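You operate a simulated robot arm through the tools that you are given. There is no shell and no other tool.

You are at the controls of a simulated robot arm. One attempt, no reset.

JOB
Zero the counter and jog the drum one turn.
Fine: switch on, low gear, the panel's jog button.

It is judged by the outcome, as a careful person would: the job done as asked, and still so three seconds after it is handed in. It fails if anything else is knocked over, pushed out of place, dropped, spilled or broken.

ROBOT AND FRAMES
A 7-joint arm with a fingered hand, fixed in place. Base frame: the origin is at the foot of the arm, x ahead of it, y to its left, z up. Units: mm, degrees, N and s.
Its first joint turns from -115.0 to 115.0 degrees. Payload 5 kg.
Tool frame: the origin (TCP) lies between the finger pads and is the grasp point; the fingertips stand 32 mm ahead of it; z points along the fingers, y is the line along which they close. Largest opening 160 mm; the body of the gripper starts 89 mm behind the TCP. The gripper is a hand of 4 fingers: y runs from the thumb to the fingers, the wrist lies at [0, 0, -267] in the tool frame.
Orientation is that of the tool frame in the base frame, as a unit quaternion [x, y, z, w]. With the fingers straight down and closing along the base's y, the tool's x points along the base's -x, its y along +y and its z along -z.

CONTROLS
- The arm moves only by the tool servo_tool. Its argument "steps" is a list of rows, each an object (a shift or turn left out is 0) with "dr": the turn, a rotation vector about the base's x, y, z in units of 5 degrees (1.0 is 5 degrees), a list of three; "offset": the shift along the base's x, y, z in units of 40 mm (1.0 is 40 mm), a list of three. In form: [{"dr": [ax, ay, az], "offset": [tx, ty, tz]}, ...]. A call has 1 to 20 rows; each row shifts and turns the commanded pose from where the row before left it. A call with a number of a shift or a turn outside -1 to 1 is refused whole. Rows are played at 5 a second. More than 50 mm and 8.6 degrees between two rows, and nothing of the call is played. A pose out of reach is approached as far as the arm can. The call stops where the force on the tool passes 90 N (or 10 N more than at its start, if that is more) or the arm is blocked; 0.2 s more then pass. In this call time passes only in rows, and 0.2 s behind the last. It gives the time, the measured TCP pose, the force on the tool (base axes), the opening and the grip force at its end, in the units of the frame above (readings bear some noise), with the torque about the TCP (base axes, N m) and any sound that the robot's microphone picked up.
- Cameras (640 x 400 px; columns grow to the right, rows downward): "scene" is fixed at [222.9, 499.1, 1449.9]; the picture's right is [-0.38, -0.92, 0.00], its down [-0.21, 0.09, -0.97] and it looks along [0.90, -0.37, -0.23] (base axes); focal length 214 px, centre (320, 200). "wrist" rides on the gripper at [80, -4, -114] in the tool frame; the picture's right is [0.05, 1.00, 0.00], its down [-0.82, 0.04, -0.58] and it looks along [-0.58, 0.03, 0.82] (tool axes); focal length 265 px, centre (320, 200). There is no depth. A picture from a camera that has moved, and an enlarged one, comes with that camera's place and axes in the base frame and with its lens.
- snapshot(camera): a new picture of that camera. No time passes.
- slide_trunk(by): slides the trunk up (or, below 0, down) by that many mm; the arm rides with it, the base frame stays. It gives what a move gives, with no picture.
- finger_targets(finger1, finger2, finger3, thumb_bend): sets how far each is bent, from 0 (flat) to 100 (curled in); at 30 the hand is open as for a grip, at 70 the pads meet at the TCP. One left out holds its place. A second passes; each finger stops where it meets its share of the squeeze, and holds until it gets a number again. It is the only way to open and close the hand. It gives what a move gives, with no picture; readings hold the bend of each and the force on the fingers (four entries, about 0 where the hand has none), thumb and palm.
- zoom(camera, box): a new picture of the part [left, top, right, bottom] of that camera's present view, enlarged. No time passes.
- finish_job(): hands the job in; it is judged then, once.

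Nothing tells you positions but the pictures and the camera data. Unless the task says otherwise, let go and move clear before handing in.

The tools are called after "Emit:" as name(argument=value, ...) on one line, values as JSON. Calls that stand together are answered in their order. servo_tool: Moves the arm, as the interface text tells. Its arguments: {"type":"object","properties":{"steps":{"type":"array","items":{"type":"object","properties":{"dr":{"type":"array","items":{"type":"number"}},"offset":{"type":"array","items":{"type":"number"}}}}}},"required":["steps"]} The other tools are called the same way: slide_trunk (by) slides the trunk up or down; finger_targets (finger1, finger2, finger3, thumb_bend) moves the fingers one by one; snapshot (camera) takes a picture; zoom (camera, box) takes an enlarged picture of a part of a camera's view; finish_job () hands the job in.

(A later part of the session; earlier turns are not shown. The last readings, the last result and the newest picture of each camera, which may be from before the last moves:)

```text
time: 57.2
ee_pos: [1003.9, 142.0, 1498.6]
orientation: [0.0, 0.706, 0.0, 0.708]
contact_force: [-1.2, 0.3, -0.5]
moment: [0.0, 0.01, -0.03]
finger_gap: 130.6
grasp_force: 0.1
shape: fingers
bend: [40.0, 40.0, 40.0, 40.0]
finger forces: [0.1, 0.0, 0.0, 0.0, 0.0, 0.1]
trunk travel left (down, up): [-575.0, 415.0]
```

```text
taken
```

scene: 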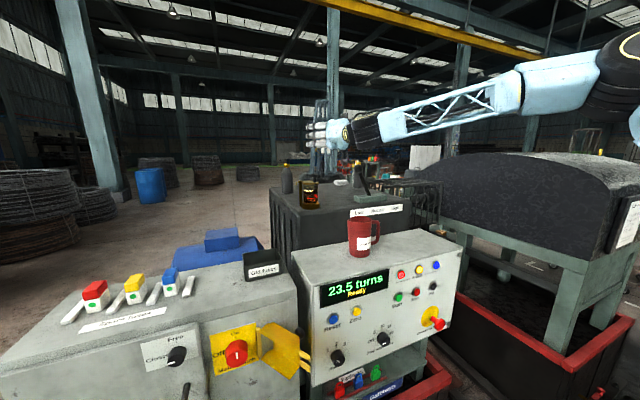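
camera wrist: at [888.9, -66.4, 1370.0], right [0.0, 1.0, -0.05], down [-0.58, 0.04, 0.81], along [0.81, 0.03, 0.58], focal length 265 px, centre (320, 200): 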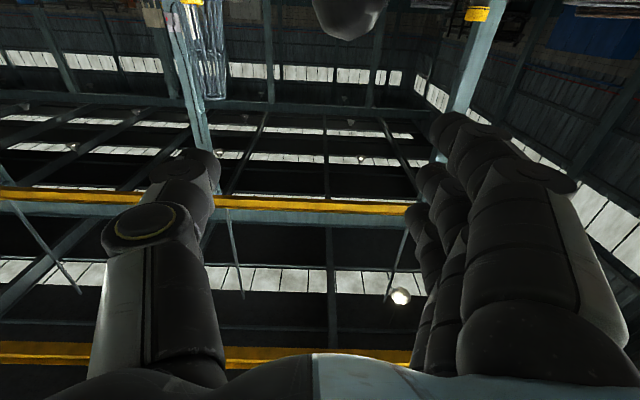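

The lever clearly sits in Low. Now I'll fold back toward the front of the panel, pitching the hand down to ease the wrist.

Emit:
servo_tool(steps=[{"offset": [-1, 0.27, 0.1], "dr": [0, 0.8, 0]}, {"offset": [-1, 0.27, 0.1], "dr": [0, 0.8, 0]}, {"offset": [-1, 0.27, 0.1], "dr": [0, 0.8, 0]}, {"offset": [-1, 0.27, 0.1], "dr": [0, 0.8, 0]}, {"offset": [-1, 0.27, 0.1], "dr": [0, 0.8, 0]}, {"offset": [-1, 0.27, 0.1], "dr": [0, 0.8, 0]}, {"offset": [-1, 0.27, 0.1], "dr": [0, 0.8, 0]}, {"offset": [-1, 0.27, 0.1], "dr": [0, 0.8, 0]}, {"offset": [-1, 0.27, 0.1], "dr": [0, 0.6, 0]}])

Emit:
snapshot(camera="scene")

Emit:
snapshot(camera="wrist")

```text
time: 59.2
ee_pos: [644.5, 235.2, 1532.8]
orientation: [0.001, 0.886, 0.0, 0.463]
contact_force: [-0.3, 0.2, -0.4]
moment: [-0.01, 0.0, -0.03]
finger_gap: 130.7
grasp_force: 0.0
shape: fingers
bend: [40.0, 40.0, 40.0, 40.0]
finger forces: [0.0, 0.0, 0.1, 0.0, 0.1, 0.0]
trunk travel left (down, up): [-575.0, 415.0]
```

```text
taken
```

scene: 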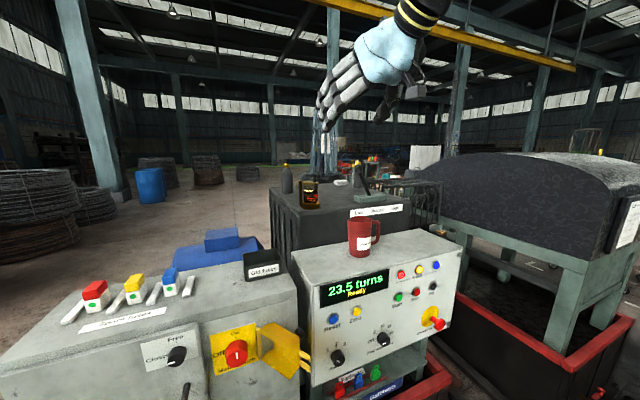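

```text
taken
camera wrist: at [504.9, 232.5, 1533.2], right [-0.03, 1.0, -0.04], down [-0.01, 0.04, 1.0], along [1.0, 0.03, 0.01], focal length 265 px, centre (320, 200)
```

wrist: 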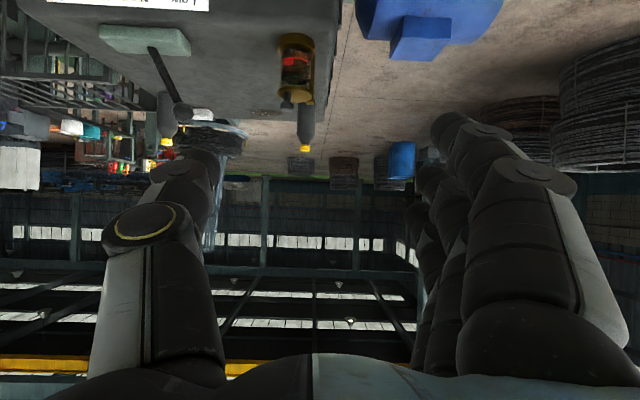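

Good, I'm in a comfortable posture. I'll form a pointer with the thumb and middle finger pinched and the outer fingers curled, and check how it looks.

Emit:
finger_targets(finger1=100, finger2=70, finger3=100, thumb_bend=70)

Emit:
snapshot(camera="wrist")

Emit:
zoom(camera="scene", box=[290, 0, 470, 160])

```text
time: 60.2
ee_pos: [646.2, 237.0, 1532.8]
orientation: [0.001, 0.886, 0.0, 0.463]
contact_force: [0.1, -0.6, -0.6]
moment: [0.0, 0.04, -0.05]
finger_gap: 50.4
grasp_force: 0.1
shape: fingers
bend: [100.0, 70.0, 100.0, 70.0]
finger forces: [0.0, 0.0, 0.0, 0.0, 0.0, 0.0]
trunk travel left (down, up): [-575.0, 415.0]
```

```text
taken
camera wrist: at [506.4, 232.4, 1532.7], right [-0.03, 1.0, -0.04], down [-0.01, 0.04, 1.0], along [1.0, 0.03, 0.01], focal length 265 px, centre (320, 200)
```

wrist: 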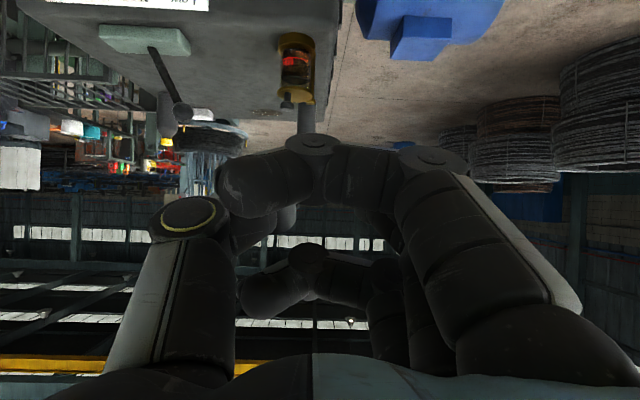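

```text
2.50 times, centred on (380, 80) of scene
camera zoom: at [222.9, 499.1, 1449.9], right [-0.38, -0.92, 0.0], down [-0.21, 0.09, -0.97], along [0.9, -0.37, -0.23], focal length 536 px, centre (170, 500)
```

zoom: 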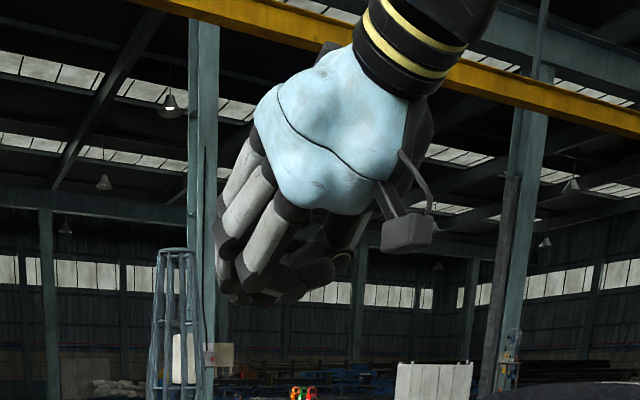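

The pinched tip leads the curled fingers by about 47 mm along the tool axis, so it works as a pointer. I'll descend in front of the panel near the Zero button, well short of the face.

Emit:
servo_tool(steps=[{"offset": [-0.2, -0.1, -1]}, {"offset": [0, -0.1, -1]}, {"offset": [0, -0.1, -1]}, {"offset": [0, -0.1, -1]}, {"offset": [0, -0.1, -1]}, {"offset": [0, -0.1, -1]}, {"offset": [0, -0.1, -1]}, {"offset": [0, -0.1, -1]}, {"offset": [0, -0.1, -1]}, {"offset": [0, -0.1, -1]}, {"offset": [0, -0.1, -1]}, {"offset": [0, -0.1, -1]}, {"offset": [0, 0, -1]}])

Emit:
snapshot(camera="scene")

Emit:
snapshot(camera="wrist")

```text
time: 63.0
ee_pos: [637.2, 186.4, 1014.4]
orientation: [0.002, 0.886, 0.0, 0.463]
contact_force: [0.2, 0.6, -0.7]
moment: [0.02, 0.02, -0.01]
finger_gap: 50.5
grasp_force: 0.0
shape: fingers
bend: [100.0, 70.0, 100.0, 70.0]
finger forces: [0.1, 0.0, 0.0, 0.1, 0.0, 0.1]
trunk travel left (down, up): [-575.0, 415.0]
```

```text
taken
```

scene: 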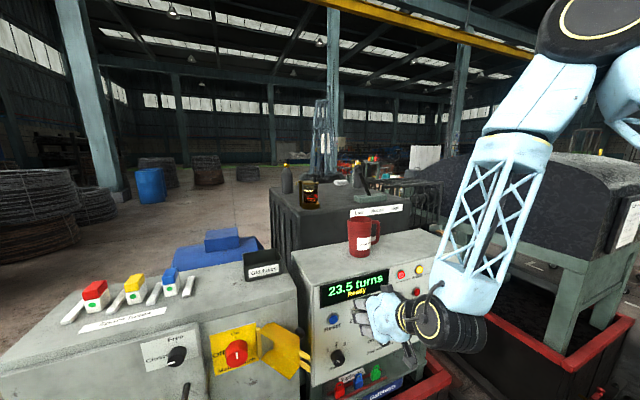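

```text
taken
camera wrist: at [498.1, 183.0, 1014.4], right [-0.03, 1.0, -0.04], down [-0.01, 0.04, 1.0], along [1.0, 0.03, 0.01], focal length 265 px, centre (320, 200)
```

wrist: 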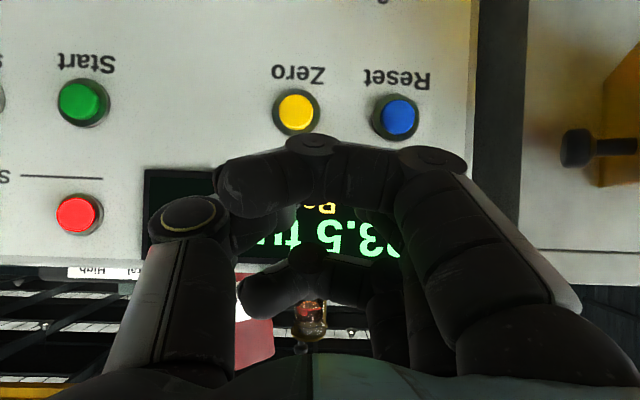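

Zero is at about y=168, z=948 on the panel. I'll lower the pointer to that height, reduce the tilt to about 10°, and line up in front of it.

Emit:
servo_tool(steps=[{"offset": [0, -0.09, -0.3], "dr": [0, -1, 0]}, {"offset": [0, -0.09, -0.3], "dr": [0, -1, 0]}, {"offset": [0, -0.09, -0.3], "dr": [0, -1, 0]}, {"offset": [0, -0.09, -0.3], "dr": [0, -1, 0]}, {"offset": [0, -0.09, -0.3], "dr": [0, -1, 0]}])

Emit:
snapshot(camera="scene")

Emit:
snapshot(camera="wrist")

Emit:
zoom(camera="scene", box=[290, 240, 470, 400])

```text
time: 64.2
ee_pos: [637.2, 170.3, 955.1]
orientation: [0.003, 0.764, -0.001, 0.645]
contact_force: [-0.3, -0.3, 0.2]
moment: [0.01, 0.02, 0.0]
finger_gap: 50.6
grasp_force: 0.1
shape: fingers
bend: [100.0, 70.0, 100.0, 70.0]
finger forces: [0.1, 0.1, 0.1, 0.1, 0.0, 0.0]
trunk travel left (down, up): [-575.0, 415.0]
```

```text
taken
```

scene: 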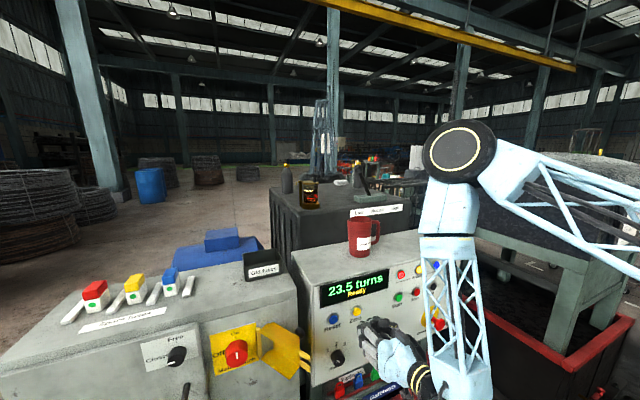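

```text
taken
camera wrist: at [510.3, 166.4, 895.4], right [-0.01, 1.0, -0.05], down [-0.43, 0.04, 0.9], along [0.9, 0.03, 0.43], focal length 265 px, centre (320, 200)
```

wrist: 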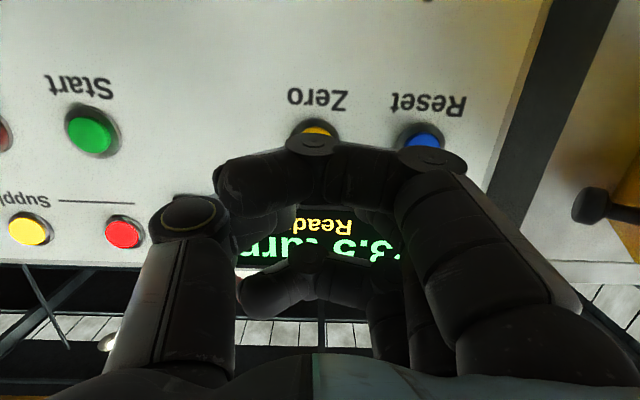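

```text
2.50 times, centred on (380, 320) of scene
camera zoom: at [222.9, 499.1, 1449.9], right [-0.38, -0.92, 0.0], down [-0.21, 0.09, -0.97], along [0.9, -0.37, -0.23], focal length 536 px, centre (170, -100)
```

zoom: 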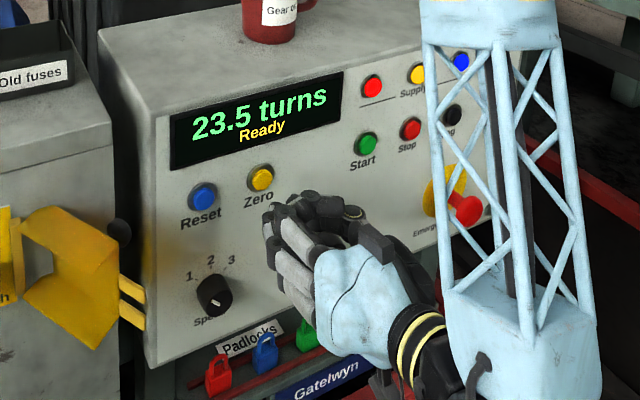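

The pointer is lined up. My refined fix puts Zero at about (x≈712–718, y 168, z 944), so I'll drop 5 mm and approach, finishing in small steps while watching the force.

Emit:
servo_tool(steps=[{"offset": [0.4, -0.05, -0.13]}, {"offset": [0.4, 0, 0]}])

Emit:
zoom(camera="scene", box=[310, 270, 400, 350])

Emit:
snapshot(camera="wrist")

```text
time: 64.8
ee_pos: [669.2, 168.8, 949.1]
orientation: [0.002, 0.765, 0.0, 0.643]
contact_force: [0.2, -1.1, 0.0]
moment: [0.05, -0.03, -0.01]
finger_gap: 50.5
grasp_force: 0.0
shape: fingers
bend: [100.0, 70.0, 100.0, 70.0]
finger forces: [0.0, 0.1, 0.0, 0.1, 0.2, 0.1]
trunk travel left (down, up): [-575.0, 415.0]
```

```text
5.00 times, centred on (355, 310) of scene
camera zoom: at [222.9, 499.1, 1449.9], right [-0.38, -0.92, 0.0], down [-0.21, 0.09, -0.97], along [0.9, -0.37, -0.23], focal length 1072 px, centre (145, -350)
```

zoom: 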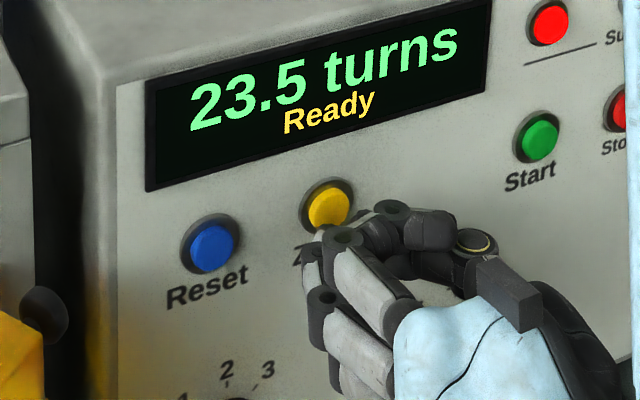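

```text
taken
camera wrist: at [542.8, 164.9, 889.1], right [-0.01, 1.0, -0.05], down [-0.43, 0.04, 0.9], along [0.9, 0.03, 0.43], focal length 265 px, centre (320, 200)
```

wrist: 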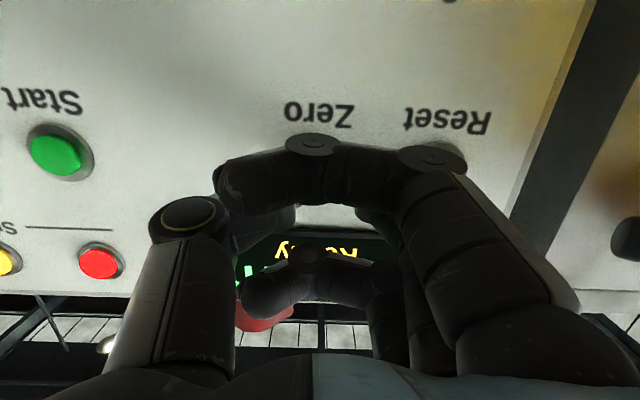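

The tip is a few millimetres in front of the Zero cap and centred on it. I'll press in small steps.

Emit:
servo_tool(steps=[{"offset": [0.1, 0, 0]}, {"offset": [0.1, 0, 0]}, {"offset": [0.1, 0, 0]}])

Emit:
zoom(camera="scene", box=[310, 270, 400, 350])

```text
time: 65.6
ee_pos: [680.3, 169.6, 949.0]
orientation: [0.001, 0.765, 0.001, 0.644]
contact_force: [-2.5, -1.0, 1.2]
moment: [0.01, -0.03, -0.07]
finger_gap: 50.6
grasp_force: 1.9
shape: fingers
bend: [100.0, 70.0, 100.0, 70.0]
finger forces: [0.1, 0.6, 0.1, 0.0, 2.8, 0.1]
trunk travel left (down, up): [-575.0, 415.0]
heard: click
```

```text
5.00 times, centred on (355, 310) of scene
camera zoom: at [222.9, 499.1, 1449.9], right [-0.38, -0.92, 0.0], down [-0.21, 0.09, -0.97], along [0.9, -0.37, -0.23], focal length 1072 px, centre (145, -350)
```

zoom: 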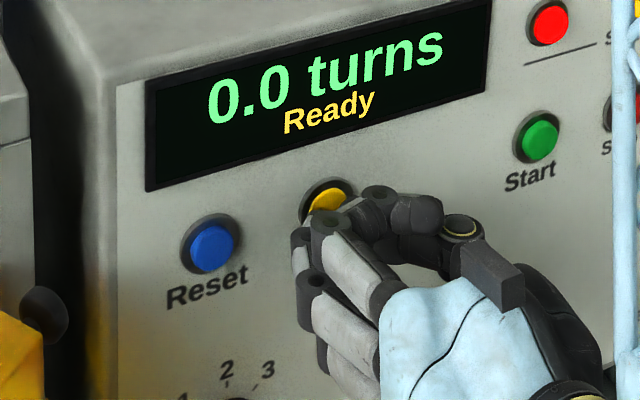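

I heard a click and the counter reads 0.0 turns, so Zero is done. I'll back off, rise with more tilt, and cross over toward Jog without brushing Start or Stop.

Emit:
servo_tool(steps=[{"offset": [-0.5, 0, 0]}, {"offset": [-0.6, 0, 0]}, {"offset": [0, 0, 0.5], "dr": [0, 1, 0]}, {"offset": [0, 0, 0.8], "dr": [0, 1, 0]}, {"offset": [0, 0, 0.8], "dr": [0, 1, 0]}, {"offset": [0.2, 0, 0.8], "dr": [0, 1, 0]}, {"offset": [0.2, 0, 0.8], "dr": [0, 1, 0]}])

Emit:
servo_tool(steps=[{"offset": [0.2, -0.5, 0]}, {"offset": [0, -0.9, 0]}, {"offset": [0, -0.9, 0]}, {"offset": [0, -0.9, 0]}])

Emit:
snapshot(camera="scene")

Emit:
snapshot(camera="wrist")

```text
time: 67.2
ee_pos: [652.4, 168.8, 1096.4]
orientation: [0.001, 0.887, 0.0, 0.462]
contact_force: [0.9, 0.8, 0.6]
moment: [-0.01, 0.0, -0.02]
finger_gap: 50.3
grasp_force: 0.1
shape: fingers
bend: [100.0, 70.0, 100.0, 70.0]
finger forces: [0.0, 0.1, 0.0, 0.0, 0.0, 0.0]
trunk travel left (down, up): [-575.0, 415.0]
```

```text
time: 68.2
ee_pos: [657.5, 39.4, 1096.6]
orientation: [0.001, 0.886, 0.001, 0.463]
contact_force: [-0.3, -0.4, -0.1]
moment: [0.03, -0.03, 0.03]
finger_gap: 50.6
grasp_force: 0.0
shape: fingers
bend: [100.0, 70.0, 100.0, 70.0]
finger forces: [0.0, 0.0, 0.1, 0.1, 0.0, 0.0]
trunk travel left (down, up): [-575.0, 415.0]
```

```text
taken
```

scene: 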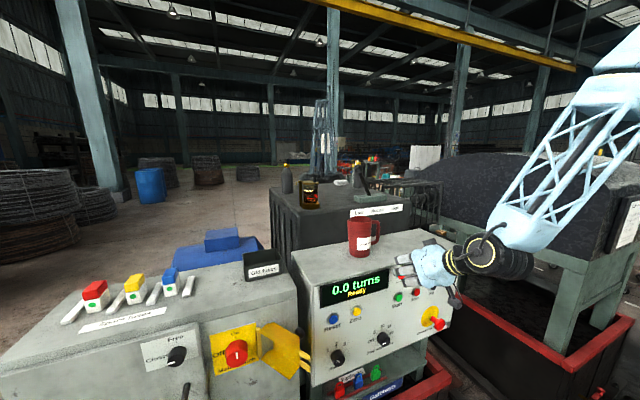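

```text
taken
camera wrist: at [518.7, 35.5, 1096.5], right [-0.03, 1.0, -0.04], down [-0.01, 0.04, 1.0], along [1.0, 0.03, 0.01], focal length 265 px, centre (320, 200)
```

wrist: 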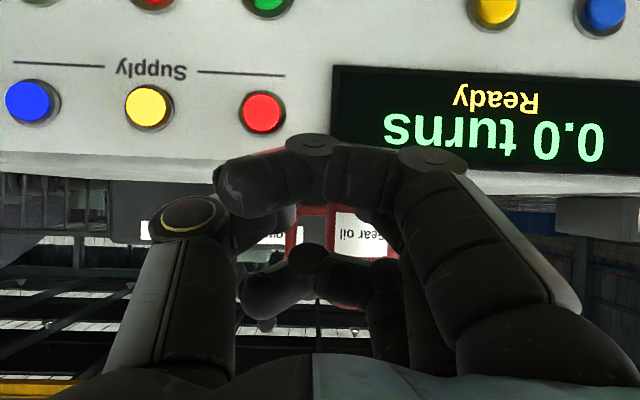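

It's moving cleanly, and the counter shows 0.0 turns / Ready. I'll continue right toward Jog.

Emit:
servo_tool(steps=[{"offset": [0, -0.9, 0]}, {"offset": [0, -0.9, 0]}, {"offset": [0, -0.9, 0]}, {"offset": [0, -0.9, 0]}, {"offset": [0, -0.9, 0]}, {"offset": [0, -0.6, 0]}])

Emit:
snapshot(camera="scene")

Emit:
snapshot(camera="wrist")

```text
time: 69.6
ee_pos: [659.1, -165.8, 1097.7]
orientation: [0.002, 0.886, 0.001, 0.464]
contact_force: [-1.2, -0.3, 0.0]
moment: [0.06, -0.01, 0.07]
finger_gap: 50.7
grasp_force: 0.0
shape: fingers
bend: [100.0, 70.0, 100.0, 70.0]
finger forces: [0.1, 0.0, 0.1, 0.0, 0.0, 0.0]
trunk travel left (down, up): [-575.0, 415.0]
```

```text
taken
```

scene: 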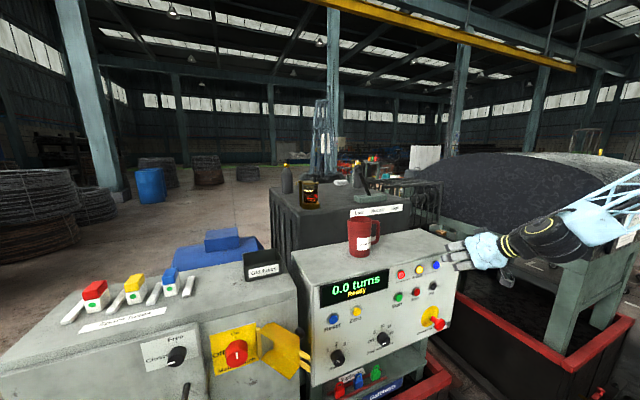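

```text
taken
camera wrist: at [518.7, -169.8, 1097.6], right [-0.03, 1.0, -0.04], down [-0.01, 0.04, 1.0], along [1.0, 0.03, 0.01], focal length 265 px, centre (320, 200)
```

wrist: 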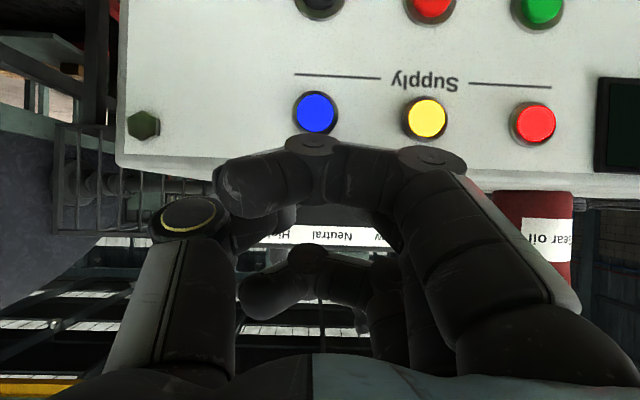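

The Jog button is straight below and ahead. I'll descend to just above it for a clear fix.

Emit:
servo_tool(steps=[{"offset": [-0.3, 0, -1]}, {"offset": [-0.2, 0, -1]}])

Emit:
snapshot(camera="scene")

Emit:
snapshot(camera="wrist")

```text
time: 70.2
ee_pos: [640.3, -164.0, 1015.3]
orientation: [0.002, 0.886, 0.0, 0.464]
contact_force: [-0.1, -1.1, -0.7]
moment: [0.04, 0.04, 0.07]
finger_gap: 50.5
grasp_force: 0.1
shape: fingers
bend: [100.0, 70.0, 100.0, 70.0]
finger forces: [0.1, 0.1, 0.1, 0.0, 0.0, 0.1]
trunk travel left (down, up): [-575.0, 415.0]
```

```text
taken
```

scene: 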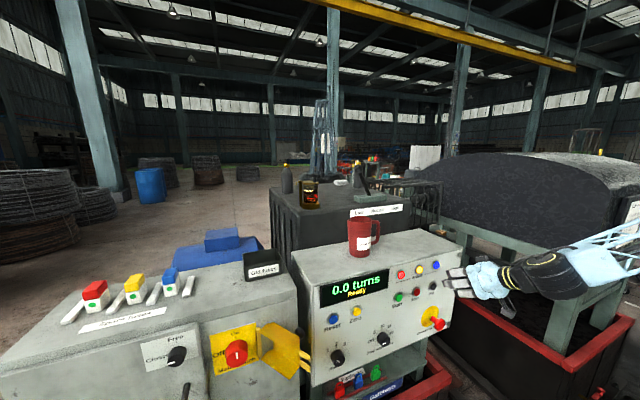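

```text
taken
camera wrist: at [501.2, -168.6, 1014.9], right [-0.03, 1.0, -0.04], down [-0.01, 0.04, 1.0], along [1.0, 0.03, 0.01], focal length 265 px, centre (320, 200)
```

wrist: 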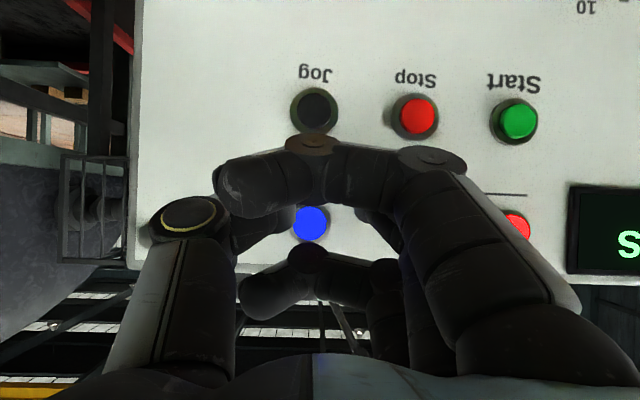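

Jog is at about y=-169, z=944. I'll lower and level the pointer in front of it, well above the E-stop at z≈808.

Emit:
servo_tool(steps=[{"offset": [0, -0.04, -0.33], "dr": [0, -1, 0]}, {"offset": [0, -0.03, -0.33], "dr": [0, -1, 0]}, {"offset": [0, -0.03, -0.33], "dr": [0, -1, 0]}, {"offset": [0, -0.02, -0.33], "dr": [0, -1, 0]}, {"offset": [0, 0, -0.33], "dr": [0, -1, 0]}])

Emit:
snapshot(camera="wrist")

Emit:
snapshot(camera="scene")

Emit:
zoom(camera="scene", box=[380, 250, 480, 350])

```text
time: 71.6
ee_pos: [627.0, -273.9, 969.6]
orientation: [-0.221, 0.795, -0.195, 0.53]
contact_force: [-0.1, -0.3, 0.1]
moment: [-0.01, -0.08, 0.05]
finger_gap: 50.8
grasp_force: 0.0
shape: fingers
bend: [100.0, 70.0, 100.0, 70.0]
finger forces: [0.0, 0.0, 0.1, 0.0, 0.0, 0.0]
out of reach, approached as far as the arm can: row 5
trunk travel left (down, up): [-575.0, 415.0]
stopped in row 5: the arm was blocked; the commanded pose is now the measured one
```

```text
taken
camera wrist: at [493.7, -314.5, 954.3], right [-0.16, 0.8, -0.58], down [-0.27, 0.53, 0.8], along [0.95, 0.28, 0.13], focal length 265 px, centre (320, 200)
```

wrist: 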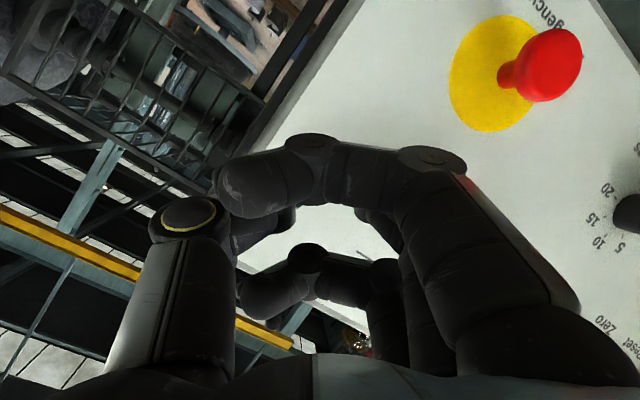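

```text
taken
```

scene: 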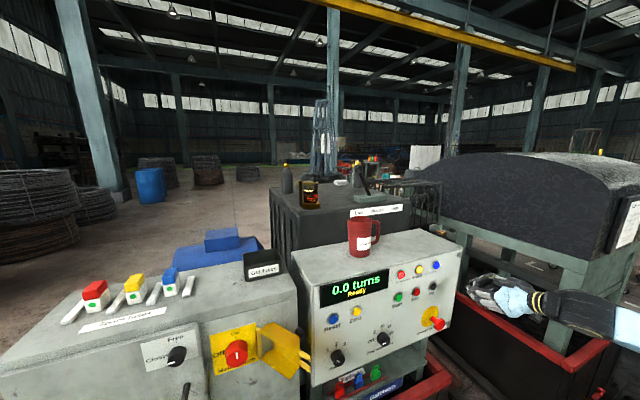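

```text
4.00 times, centred on (430, 300) of scene
camera zoom: at [222.9, 499.1, 1449.9], right [-0.38, -0.92, 0.0], down [-0.21, 0.09, -0.97], along [0.9, -0.37, -0.23], focal length 858 px, centre (-120, -200)
```

zoom: 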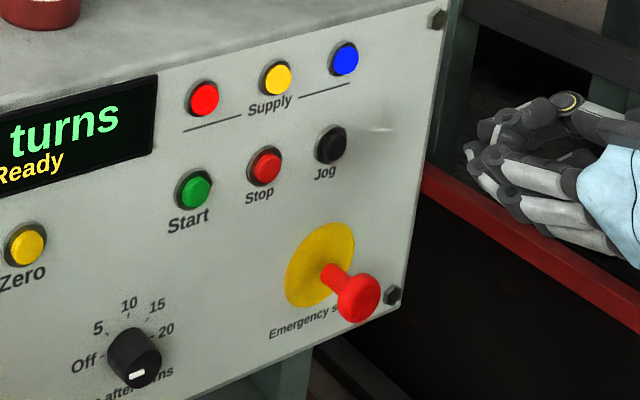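

The last row hit a wrist limit and the solver swung the hand to the right of the panel; nothing was touched and the display still reads 0.0/Ready. I'll raise the trunk so the arm hangs more steeply and the wrist has room, then realign.

Emit:
slide_trunk(by=200)

Emit:
snapshot(camera="scene")

Emit:
snapshot(camera="wrist")

```text
time: 73.8
ee_pos: [626.0, -274.5, 1175.6]
orientation: [-0.22, 0.795, -0.195, 0.53]
contact_force: [0.1, -0.5, 0.5]
moment: [0.05, 0.01, 0.01]
finger_gap: 50.7
grasp_force: 0.1
shape: fingers
bend: [100.0, 70.0, 100.0, 70.0]
finger forces: [0.0, 0.1, 0.1, 0.1, 0.0, 0.0]
trunk travel left (down, up): [-775.0, 215.0]
```

```text
taken
```

scene: 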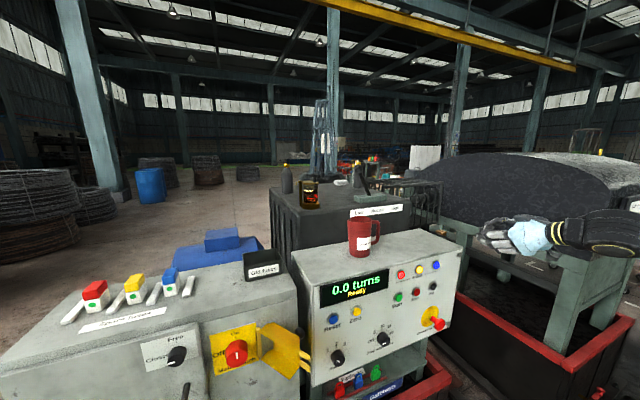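

```text
taken
camera wrist: at [492.9, -314.4, 1159.6], right [-0.16, 0.8, -0.58], down [-0.26, 0.53, 0.8], along [0.95, 0.28, 0.13], focal length 265 px, centre (320, 200)
```

wrist: 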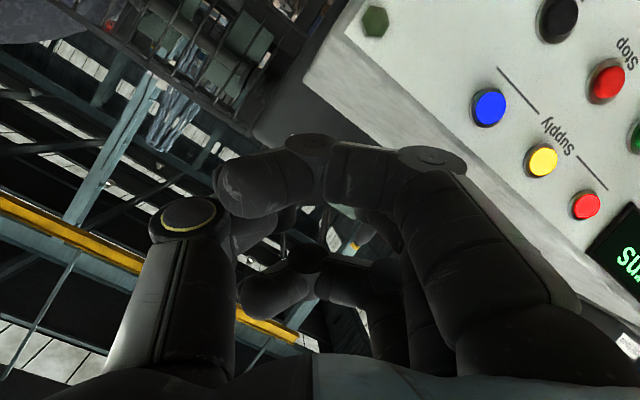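

I'm above panel height now with room to work. I'll unwind the roll, tilt the hand further down and move back toward the Jog column.

Emit:
servo_tool(steps=[{"offset": [0.1, 0.4, 0.3], "dr": [0.9, 0.7, 0.14]}, {"offset": [0.1, 0.4, 0.3], "dr": [0.9, 0.7, 0.14]}, {"offset": [0.1, 0.4, 0.3], "dr": [0.95, 0.7, 0.14]}, {"offset": [0.1, 0.4, 0.3], "dr": [0.95, 0.7, 0.14]}, {"offset": [0.1, 0.4, 0.3], "dr": [0.95, 0.7, 0.14]}, {"offset": [0.1, 0.4, 0.3], "dr": [0.95, 0.7, 0.14]}, {"offset": [0.1, 0.4, 0.3], "dr": [0.95, 0.7, 0.14]}])

Emit:
snapshot(camera="scene")

Emit:
snapshot(camera="wrist")

```text
time: 75.4
ee_pos: [654.1, -160.6, 1259.0]
orientation: [-0.131, 0.901, 0.109, 0.399]
contact_force: [0.4, 1.5, 0.4]
moment: [-0.03, 0.01, -0.01]
finger_gap: 50.7
grasp_force: 0.1
shape: fingers
bend: [100.0, 70.0, 100.0, 70.0]
finger forces: [0.0, 0.1, 0.0, 0.0, 0.1, 0.0]
trunk travel left (down, up): [-775.0, 215.0]
```

```text
taken
```

scene: 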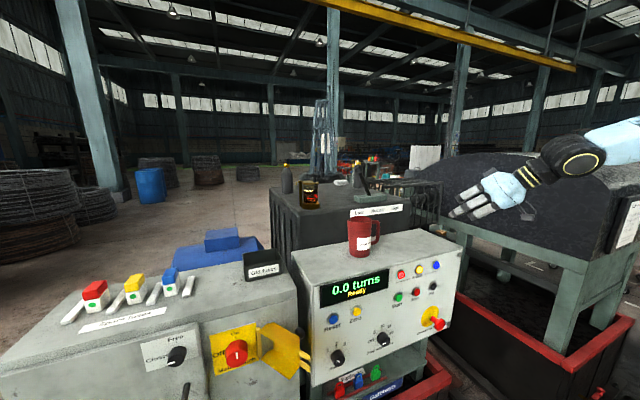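

```text
taken
camera wrist: at [524.6, -212.3, 1273.9], right [-0.35, 0.93, 0.05], down [0.11, -0.01, 0.99], along [0.93, 0.36, -0.1], focal length 265 px, centre (320, 200)
```

wrist: 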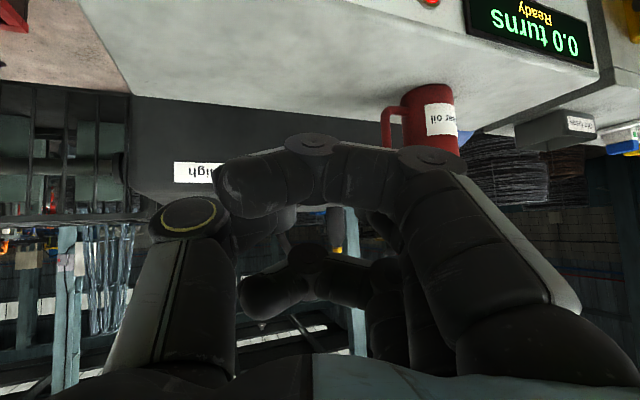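

The hand is now yawed about +24° and tilted 41° down, with the wrist free again. I'll reduce the yaw and descend in front of Jog in stages.

Emit:
servo_tool(steps=[{"offset": [0, 0, -0.5], "dr": [-0.2, 0, -0.8]}, {"offset": [0, 0, -0.8], "dr": [-0.2, 0, -0.8]}, {"offset": [0, 0, -0.8], "dr": [0, 0, -0.8]}, {"offset": [0, 0, -0.8], "dr": [0, 0, -0.8]}, {"offset": [-0.2, 0, -0.8], "dr": [0, 0, -0.8]}, {"offset": [-0.2, 0, -0.8], "dr": [0, 0, 0]}])

Emit:
snapshot(camera="scene")

Emit:
snapshot(camera="wrist")

```text
time: 76.8
ee_pos: [636.6, -162.5, 1080.4]
orientation: [0.021, 0.912, 0.022, 0.409]
contact_force: [-1.0, -0.8, -0.8]
moment: [-0.01, -0.02, -0.01]
finger_gap: 50.6
grasp_force: 0.1
shape: fingers
bend: [100.0, 70.0, 100.0, 70.0]
finger forces: [0.0, 0.0, 0.1, 0.1, 0.0, 0.0]
trunk travel left (down, up): [-775.0, 215.0]
```

```text
taken
```

scene: 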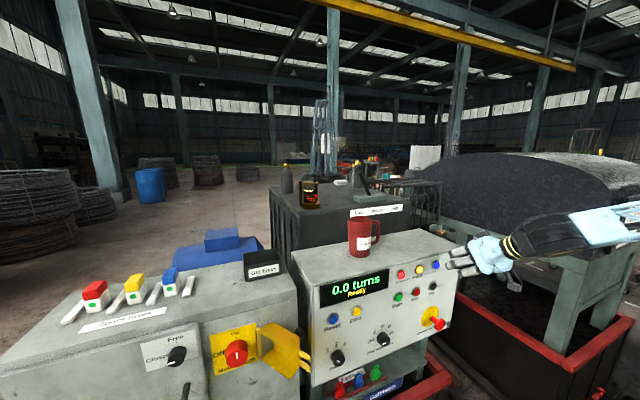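

```text
taken
camera wrist: at [498.4, -164.8, 1096.5], right [-0.01, 1.0, 0.02], down [0.11, -0.02, 0.99], along [0.99, 0.02, -0.11], focal length 265 px, centre (320, 200)
```

wrist: 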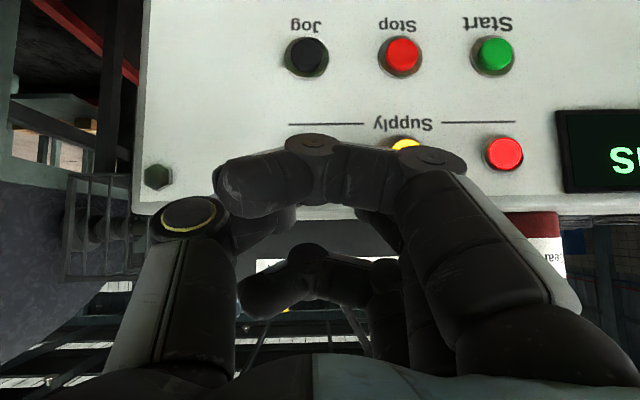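

Posture is straight with no reach warnings. At about 33° tilt the tip still leads the curled fingers by roughly 16 mm, so I can press without levelling fully. I'll descend in small steps to Jog height.

Emit:
servo_tool(steps=[{"offset": [-0.1, -0.05, -0.7], "dr": [-0.3, -0.5, -0.2]}, {"offset": [0, -0.05, -0.7], "dr": [-0.3, -0.4, -0.1]}, {"offset": [0, -0.05, -0.7], "dr": [0, -0.4, 0]}])

Emit:
snapshot(camera="wrist")

Emit:
snapshot(camera="scene")

```text
time: 77.8
ee_pos: [583.7, -347.2, 1039.3]
orientation: [-0.104, 0.892, -0.21, 0.387]
contact_force: [-1.0, 0.0, -0.3]
moment: [-0.01, 0.0, -0.03]
finger_gap: 50.7
grasp_force: 0.0
shape: fingers
bend: [100.0, 70.0, 100.0, 70.0]
finger forces: [0.1, 0.1, 0.1, 0.0, 0.0, 0.0]
trunk travel left (down, up): [-775.0, 215.0]
stopped in row 3: the arm was blocked; the commanded pose is now the measured one
```

```text
taken
camera wrist: at [444.8, -345.5, 1059.3], right [-0.06, 0.87, -0.49], down [0.13, 0.49, 0.86], along [0.99, -0.01, -0.14], focal length 265 px, centre (320, 200)
```

wrist: 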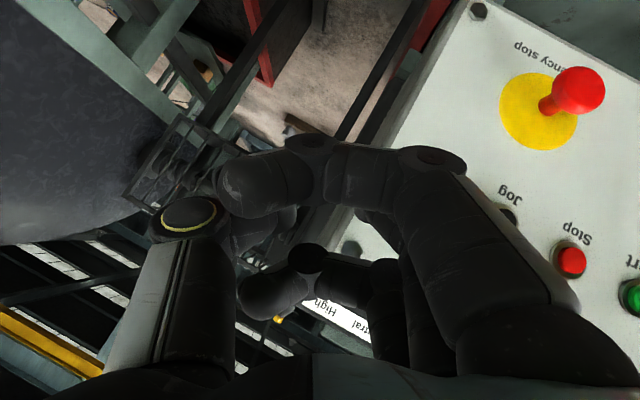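

```text
taken
```

scene: 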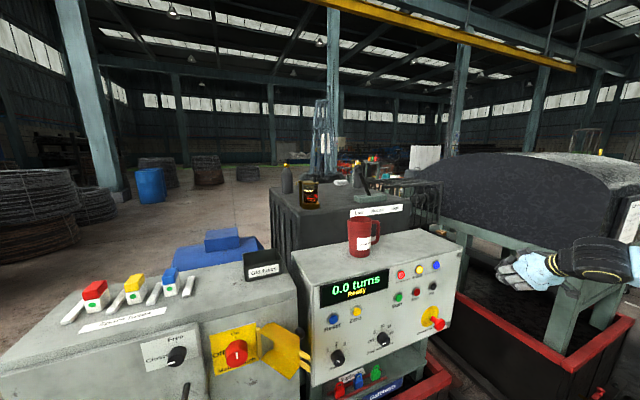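

The solver jumped again, and both times it ended with the hand rolled about −30°, so roll 0 is at a joint limit on this side. A rolled hand presses just as well, so I'll keep the negative roll, square up the yaw and come back in front of Jog.

Emit:
servo_tool(steps=[{"offset": [0.25, 0.76, 0.2], "dr": [0, 0, 0.73]}, {"offset": [0.25, 0.76, 0.2], "dr": [0, 0, 0.73]}, {"offset": [0.25, 0.76, 0.2], "dr": [0, 0, 0.73]}, {"offset": [0.25, 0.76, 0.2], "dr": [0, 0, 0.73]}, {"offset": [0.25, 0.76, 0.2], "dr": [0, 0, 0.73]}, {"offset": [0.25, 0.76, 0.2], "dr": [0, 0, 0.73]}])

Emit:
snapshot(camera="scene")

Emit:
snapshot(camera="wrist")

```text
time: 79.2
ee_pos: [642.9, -163.2, 1085.9]
orientation: [-0.269, 0.857, -0.129, 0.421]
contact_force: [0.2, 1.0, -0.7]
moment: [-0.04, -0.02, 0.02]
finger_gap: 50.7
grasp_force: 0.1
shape: fingers
bend: [100.0, 70.0, 100.0, 70.0]
finger forces: [0.1, 0.0, 0.0, 0.0, 0.0, 0.0]
trunk travel left (down, up): [-775.0, 215.0]
```

```text
taken
```

scene: 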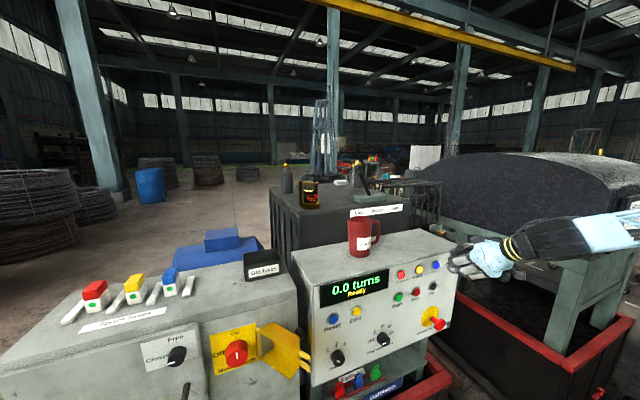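

```text
taken
camera wrist: at [513.9, -213.6, 1106.8], right [-0.38, 0.79, -0.48], down [-0.06, 0.5, 0.87], along [0.92, 0.36, -0.14], focal length 265 px, centre (320, 200)
```

wrist: 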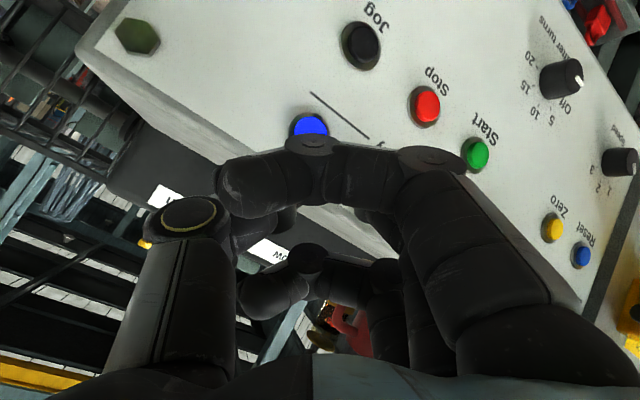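

No warnings in this rolled pose. I'll add a bit more roll for joint margin, then descend one row at a time toward Jog height.

Emit:
servo_tool(steps=[{"dr": [-0.79, 0, 0.61]}, {"dr": [-0.79, 0, 0.61]}, {"dr": [-0.79, 0, 0.61]}, {"dr": [-0.79, 0, 0.61], "offset": [-0.2, 0, -0.3]}])

Emit:
servo_tool(steps=[{"offset": [0, 0, -0.6]}])

Emit:
servo_tool(steps=[{"offset": [0, 0, -0.6]}])

Emit:
snapshot(camera="scene")

Emit:
snapshot(camera="wrist")

```text
time: 80.2
ee_pos: [634.4, -163.8, 1075.5]
orientation: [-0.414, 0.797, -0.202, 0.391]
contact_force: [0.7, -0.8, -0.3]
moment: [0.02, 0.01, 0.04]
finger_gap: 50.7
grasp_force: 0.0
shape: fingers
bend: [100.0, 70.0, 100.0, 70.0]
finger forces: [0.1, 0.1, 0.0, 0.1, 0.0, 0.1]
trunk travel left (down, up): [-775.0, 215.0]
```

```text
time: 80.6
ee_pos: [634.2, -163.6, 1051.0]
orientation: [-0.412, 0.797, -0.202, 0.392]
contact_force: [0.2, 0.1, 1.6]
moment: [0.0, 0.0, 0.02]
finger_gap: 50.5
grasp_force: 0.1
shape: fingers
bend: [100.0, 70.0, 100.0, 70.0]
finger forces: [0.0, 0.0, 0.1, 0.1, 0.0, 0.1]
trunk travel left (down, up): [-775.0, 215.0]
```

```text
time: 81.0
ee_pos: [633.5, -165.6, 1027.4]
orientation: [-0.413, 0.797, -0.202, 0.391]
contact_force: [-0.8, -0.4, 0.5]
moment: [0.02, 0.03, 0.0]
finger_gap: 50.5
grasp_force: 0.0
shape: fingers
bend: [100.0, 70.0, 100.0, 70.0]
finger forces: [0.0, 0.0, 0.0, 0.1, 0.0, 0.1]
trunk travel left (down, up): [-775.0, 215.0]
```

```text
taken
```

scene: 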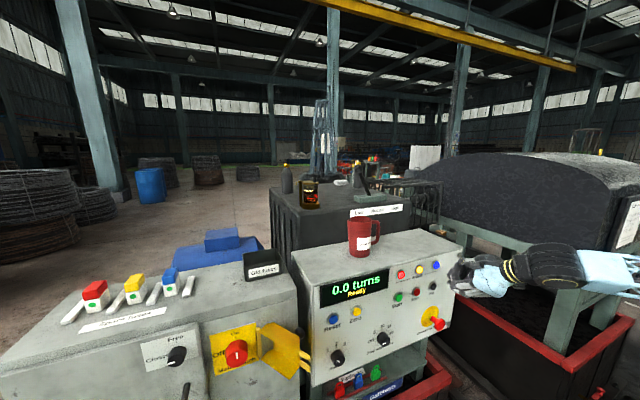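

```text
taken
camera wrist: at [517.7, -233.6, 1064.2], right [-0.52, 0.53, -0.67], down [-0.19, 0.69, 0.7], along [0.83, 0.49, -0.26], focal length 265 px, centre (320, 200)
```

wrist: 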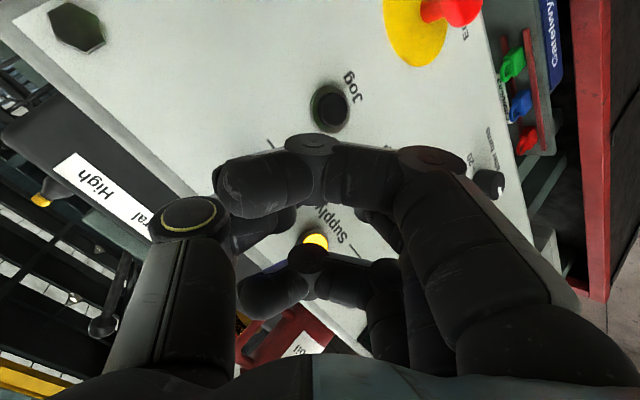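

There were no jumps this time; the roll was the cure. I'll continue down so the tip is level with Jog (TCP z≈965).

Emit:
servo_tool(steps=[{"offset": [0, -0.05, -0.5]}])

Emit:
servo_tool(steps=[{"offset": [0, -0.05, -0.5]}])

Emit:
servo_tool(steps=[{"offset": [0, 0, -0.55]}])

Emit:
snapshot(camera="scene")

Emit:
zoom(camera="scene", box=[380, 250, 480, 340])

Emit:
snapshot(camera="wrist")

```text
time: 81.6
ee_pos: [637.1, -199.3, 1024.4]
orientation: [-0.44, 0.782, -0.24, 0.37]
contact_force: [0.5, -0.2, -0.4]
moment: [0.0, 0.03, -0.04]
finger_gap: 50.4
grasp_force: 0.1
shape: fingers
bend: [100.0, 70.0, 100.0, 70.0]
finger forces: [0.0, 0.0, 0.0, 0.1, 0.0, 0.1]
trunk travel left (down, up): [-775.0, 215.0]
stopped in row 1: the arm was blocked; the commanded pose is now the measured one
```

```text
time: 82.2
ee_pos: [637.4, -236.5, 1027.9]
orientation: [-0.468, 0.764, -0.279, 0.344]
contact_force: [0.3, 1.1, -0.6]
moment: [0.01, 0.01, 0.01]
finger_gap: 50.6
grasp_force: 0.0
shape: fingers
bend: [100.0, 70.0, 100.0, 70.0]
finger forces: [0.0, 0.0, 0.0, 0.1, 0.0, 0.0]
trunk travel left (down, up): [-775.0, 215.0]
stopped in row 1: the arm was blocked; the commanded pose is now the measured one
```

```text
time: 82.7
ee_pos: [637.0, -285.5, 1033.7]
orientation: [-0.502, 0.739, -0.328, 0.306]
contact_force: [-0.4, 0.7, 0.5]
moment: [-0.03, -0.02, 0.0]
finger_gap: 50.7
grasp_force: 0.0
shape: fingers
bend: [100.0, 70.0, 100.0, 70.0]
finger forces: [0.1, 0.1, 0.0, 0.0, 0.1, 0.1]
trunk travel left (down, up): [-775.0, 215.0]
stopped in row 1: the arm was blocked; the commanded pose is now the measured one
```

```text
taken
```

scene: 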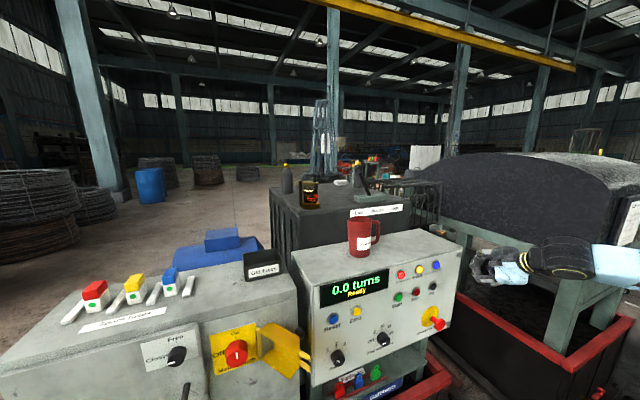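

```text
4.44 times, centred on (430, 295) of scene
camera zoom: at [222.9, 499.1, 1449.9], right [-0.38, -0.92, 0.0], down [-0.21, 0.09, -0.97], along [0.9, -0.37, -0.23], focal length 953 px, centre (-169, -222)
```

zoom: 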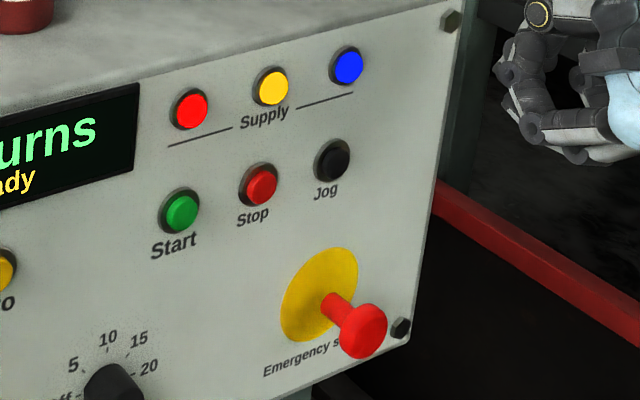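

```text
taken
camera wrist: at [524.9, -341.7, 1095.8], right [-0.56, 0.23, -0.8], down [-0.22, 0.88, 0.41], along [0.8, 0.41, -0.44], focal length 265 px, centre (320, 200)
```

wrist: 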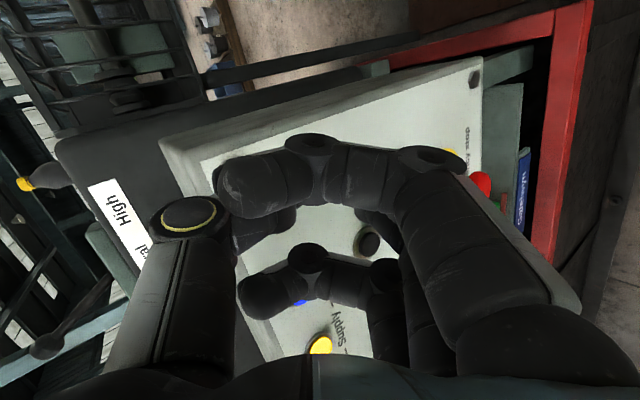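

The raised trunk actually made this worse: the shoulder runs out of travel when the hand is far below it. At the original trunk height I'd been nearly at Jog with a moderate tilt, and only the last levelling row failed. I'll raise the hand away from the E-stop, unwind the roll, then bring the trunk back down.

Emit:
servo_tool(steps=[{"offset": [0, 0.19, 0.35], "dr": [0.79, -0.08, -0.44]}, {"offset": [0, 0.19, 0.35], "dr": [0.79, -0.08, -0.44]}, {"offset": [0, 0.19, 0.35], "dr": [0.79, -0.08, -0.44]}, {"offset": [0, 0.19, 0.35], "dr": [0.79, -0.06, -0.44]}, {"offset": [0, 0.19, 0.35], "dr": [0.79, -0.04, -0.44]}, {"offset": [0, 0.19, 0.35], "dr": [0.79, -0.02, -0.44]}, {"offset": [0, 0.19, 0.35], "dr": [0.8, 0, -0.44]}, {"offset": [0, 0.19, 0.35], "dr": [0.8, 0, -0.44]}, {"offset": [0, 0.19, 0.35], "dr": [0.8, 0, -0.44]}, {"offset": [0, 0.19, 0.35], "dr": [0.8, 0, -0.44]}, {"offset": [0, 0.19, 0.35], "dr": [0.8, 0, -0.44]}, {"offset": [0, 0.19, 0.35], "dr": [0.8, 0, -0.44]}])

Emit:
snapshot(camera="scene")

Emit:
snapshot(camera="wrist")

```text
time: 85.3
ee_pos: [635.8, -190.9, 1201.2]
orientation: [-0.15, 0.897, -0.071, 0.41]
contact_force: [0.5, 0.9, 0.4]
moment: [-0.01, 0.01, 0.01]
finger_gap: 50.5
grasp_force: 0.0
shape: fingers
bend: [100.0, 70.0, 100.0, 70.0]
finger forces: [0.1, 0.1, 0.0, 0.1, 0.0, 0.1]
trunk travel left (down, up): [-775.0, 215.0]
```

```text
taken
```

scene: 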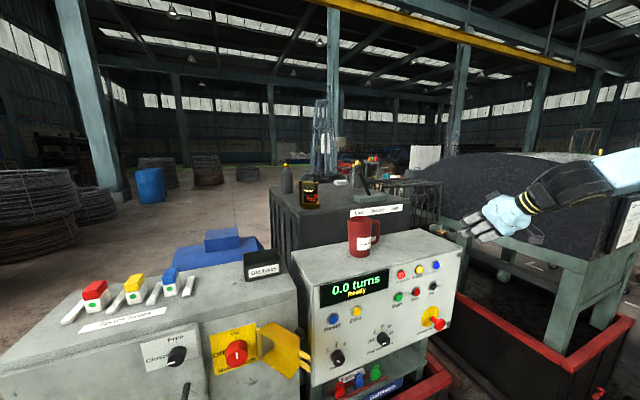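

```text
taken
camera wrist: at [500.9, -221.0, 1219.4], right [-0.24, 0.93, -0.29], down [0.06, 0.31, 0.95], along [0.97, 0.21, -0.13], focal length 265 px, centre (320, 200)
```

wrist: 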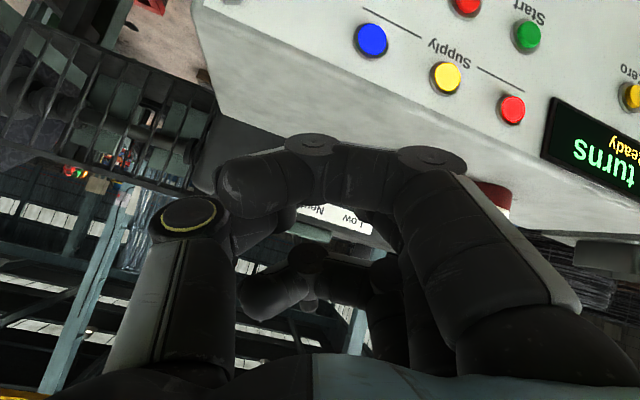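

The hand is nearly unwound and above the panel. I'll finish levelling the roll, raise a little more, then slide the trunk down 250 mm.

Emit:
servo_tool(steps=[{"offset": [0, 0.15, 0.5], "dr": [0.72, -0.3, -0.6]}, {"offset": [0, 0.15, 0.5], "dr": [0.72, -0.3, -0.6]}, {"offset": [0, 0.15, 0.5], "dr": [0.72, -0.3, -0.6]}, {"offset": [0, 0.15, 0.5], "dr": [0.72, -0.3, -0.6]}, {"offset": [0.2, 0, 0.4]}])

Emit:
slide_trunk(by=-200)

Emit:
snapshot(camera="scene")

Emit:
snapshot(camera="wrist")

```text
time: 86.5
ee_pos: [644.5, -168.3, 1295.8]
orientation: [0.0, 0.887, -0.009, 0.461]
contact_force: [0.0, 0.3, -0.1]
moment: [0.02, -0.02, -0.03]
finger_gap: 50.6
grasp_force: 0.0
shape: fingers
bend: [100.0, 70.0, 100.0, 70.0]
finger forces: [0.0, 0.0, 0.0, 0.0, 0.0, 0.1]
trunk travel left (down, up): [-775.0, 215.0]
```

```text
time: 88.7
ee_pos: [645.7, -170.0, 1094.3]
orientation: [0.0, 0.887, -0.009, 0.461]
contact_force: [-0.2, 0.5, 0.2]
moment: [-0.01, -0.04, 0.05]
finger_gap: 50.5
grasp_force: 0.1
shape: fingers
bend: [100.0, 70.0, 100.0, 70.0]
finger forces: [0.0, 0.0, 0.0, 0.0, 0.1, 0.0]
trunk travel left (down, up): [-575.0, 415.0]
```

```text
taken
```

scene: 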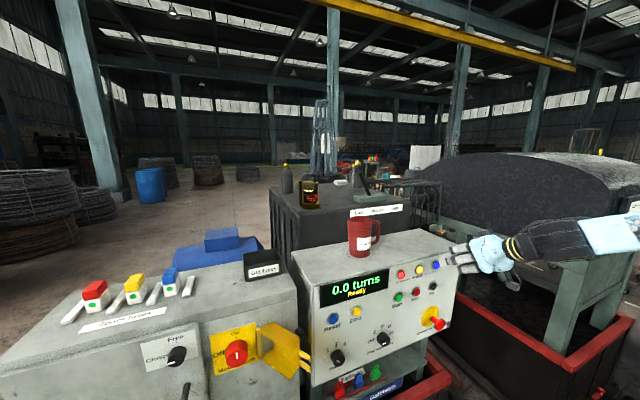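

```text
taken
camera wrist: at [505.2, -172.8, 1095.6], right [-0.02, 1.0, -0.06], down [0.0, 0.06, 1.0], along [1.0, 0.02, 0.0], focal length 265 px, centre (320, 200)
```

wrist: 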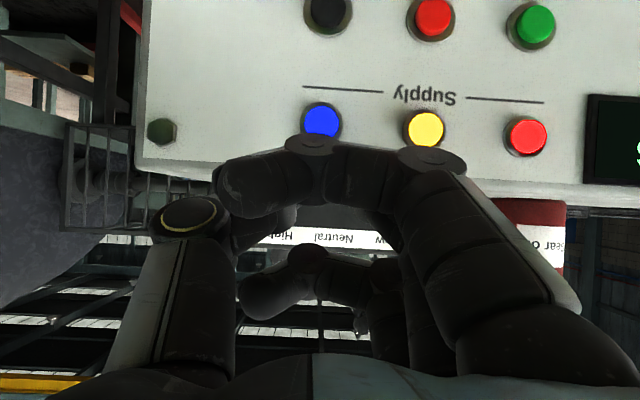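

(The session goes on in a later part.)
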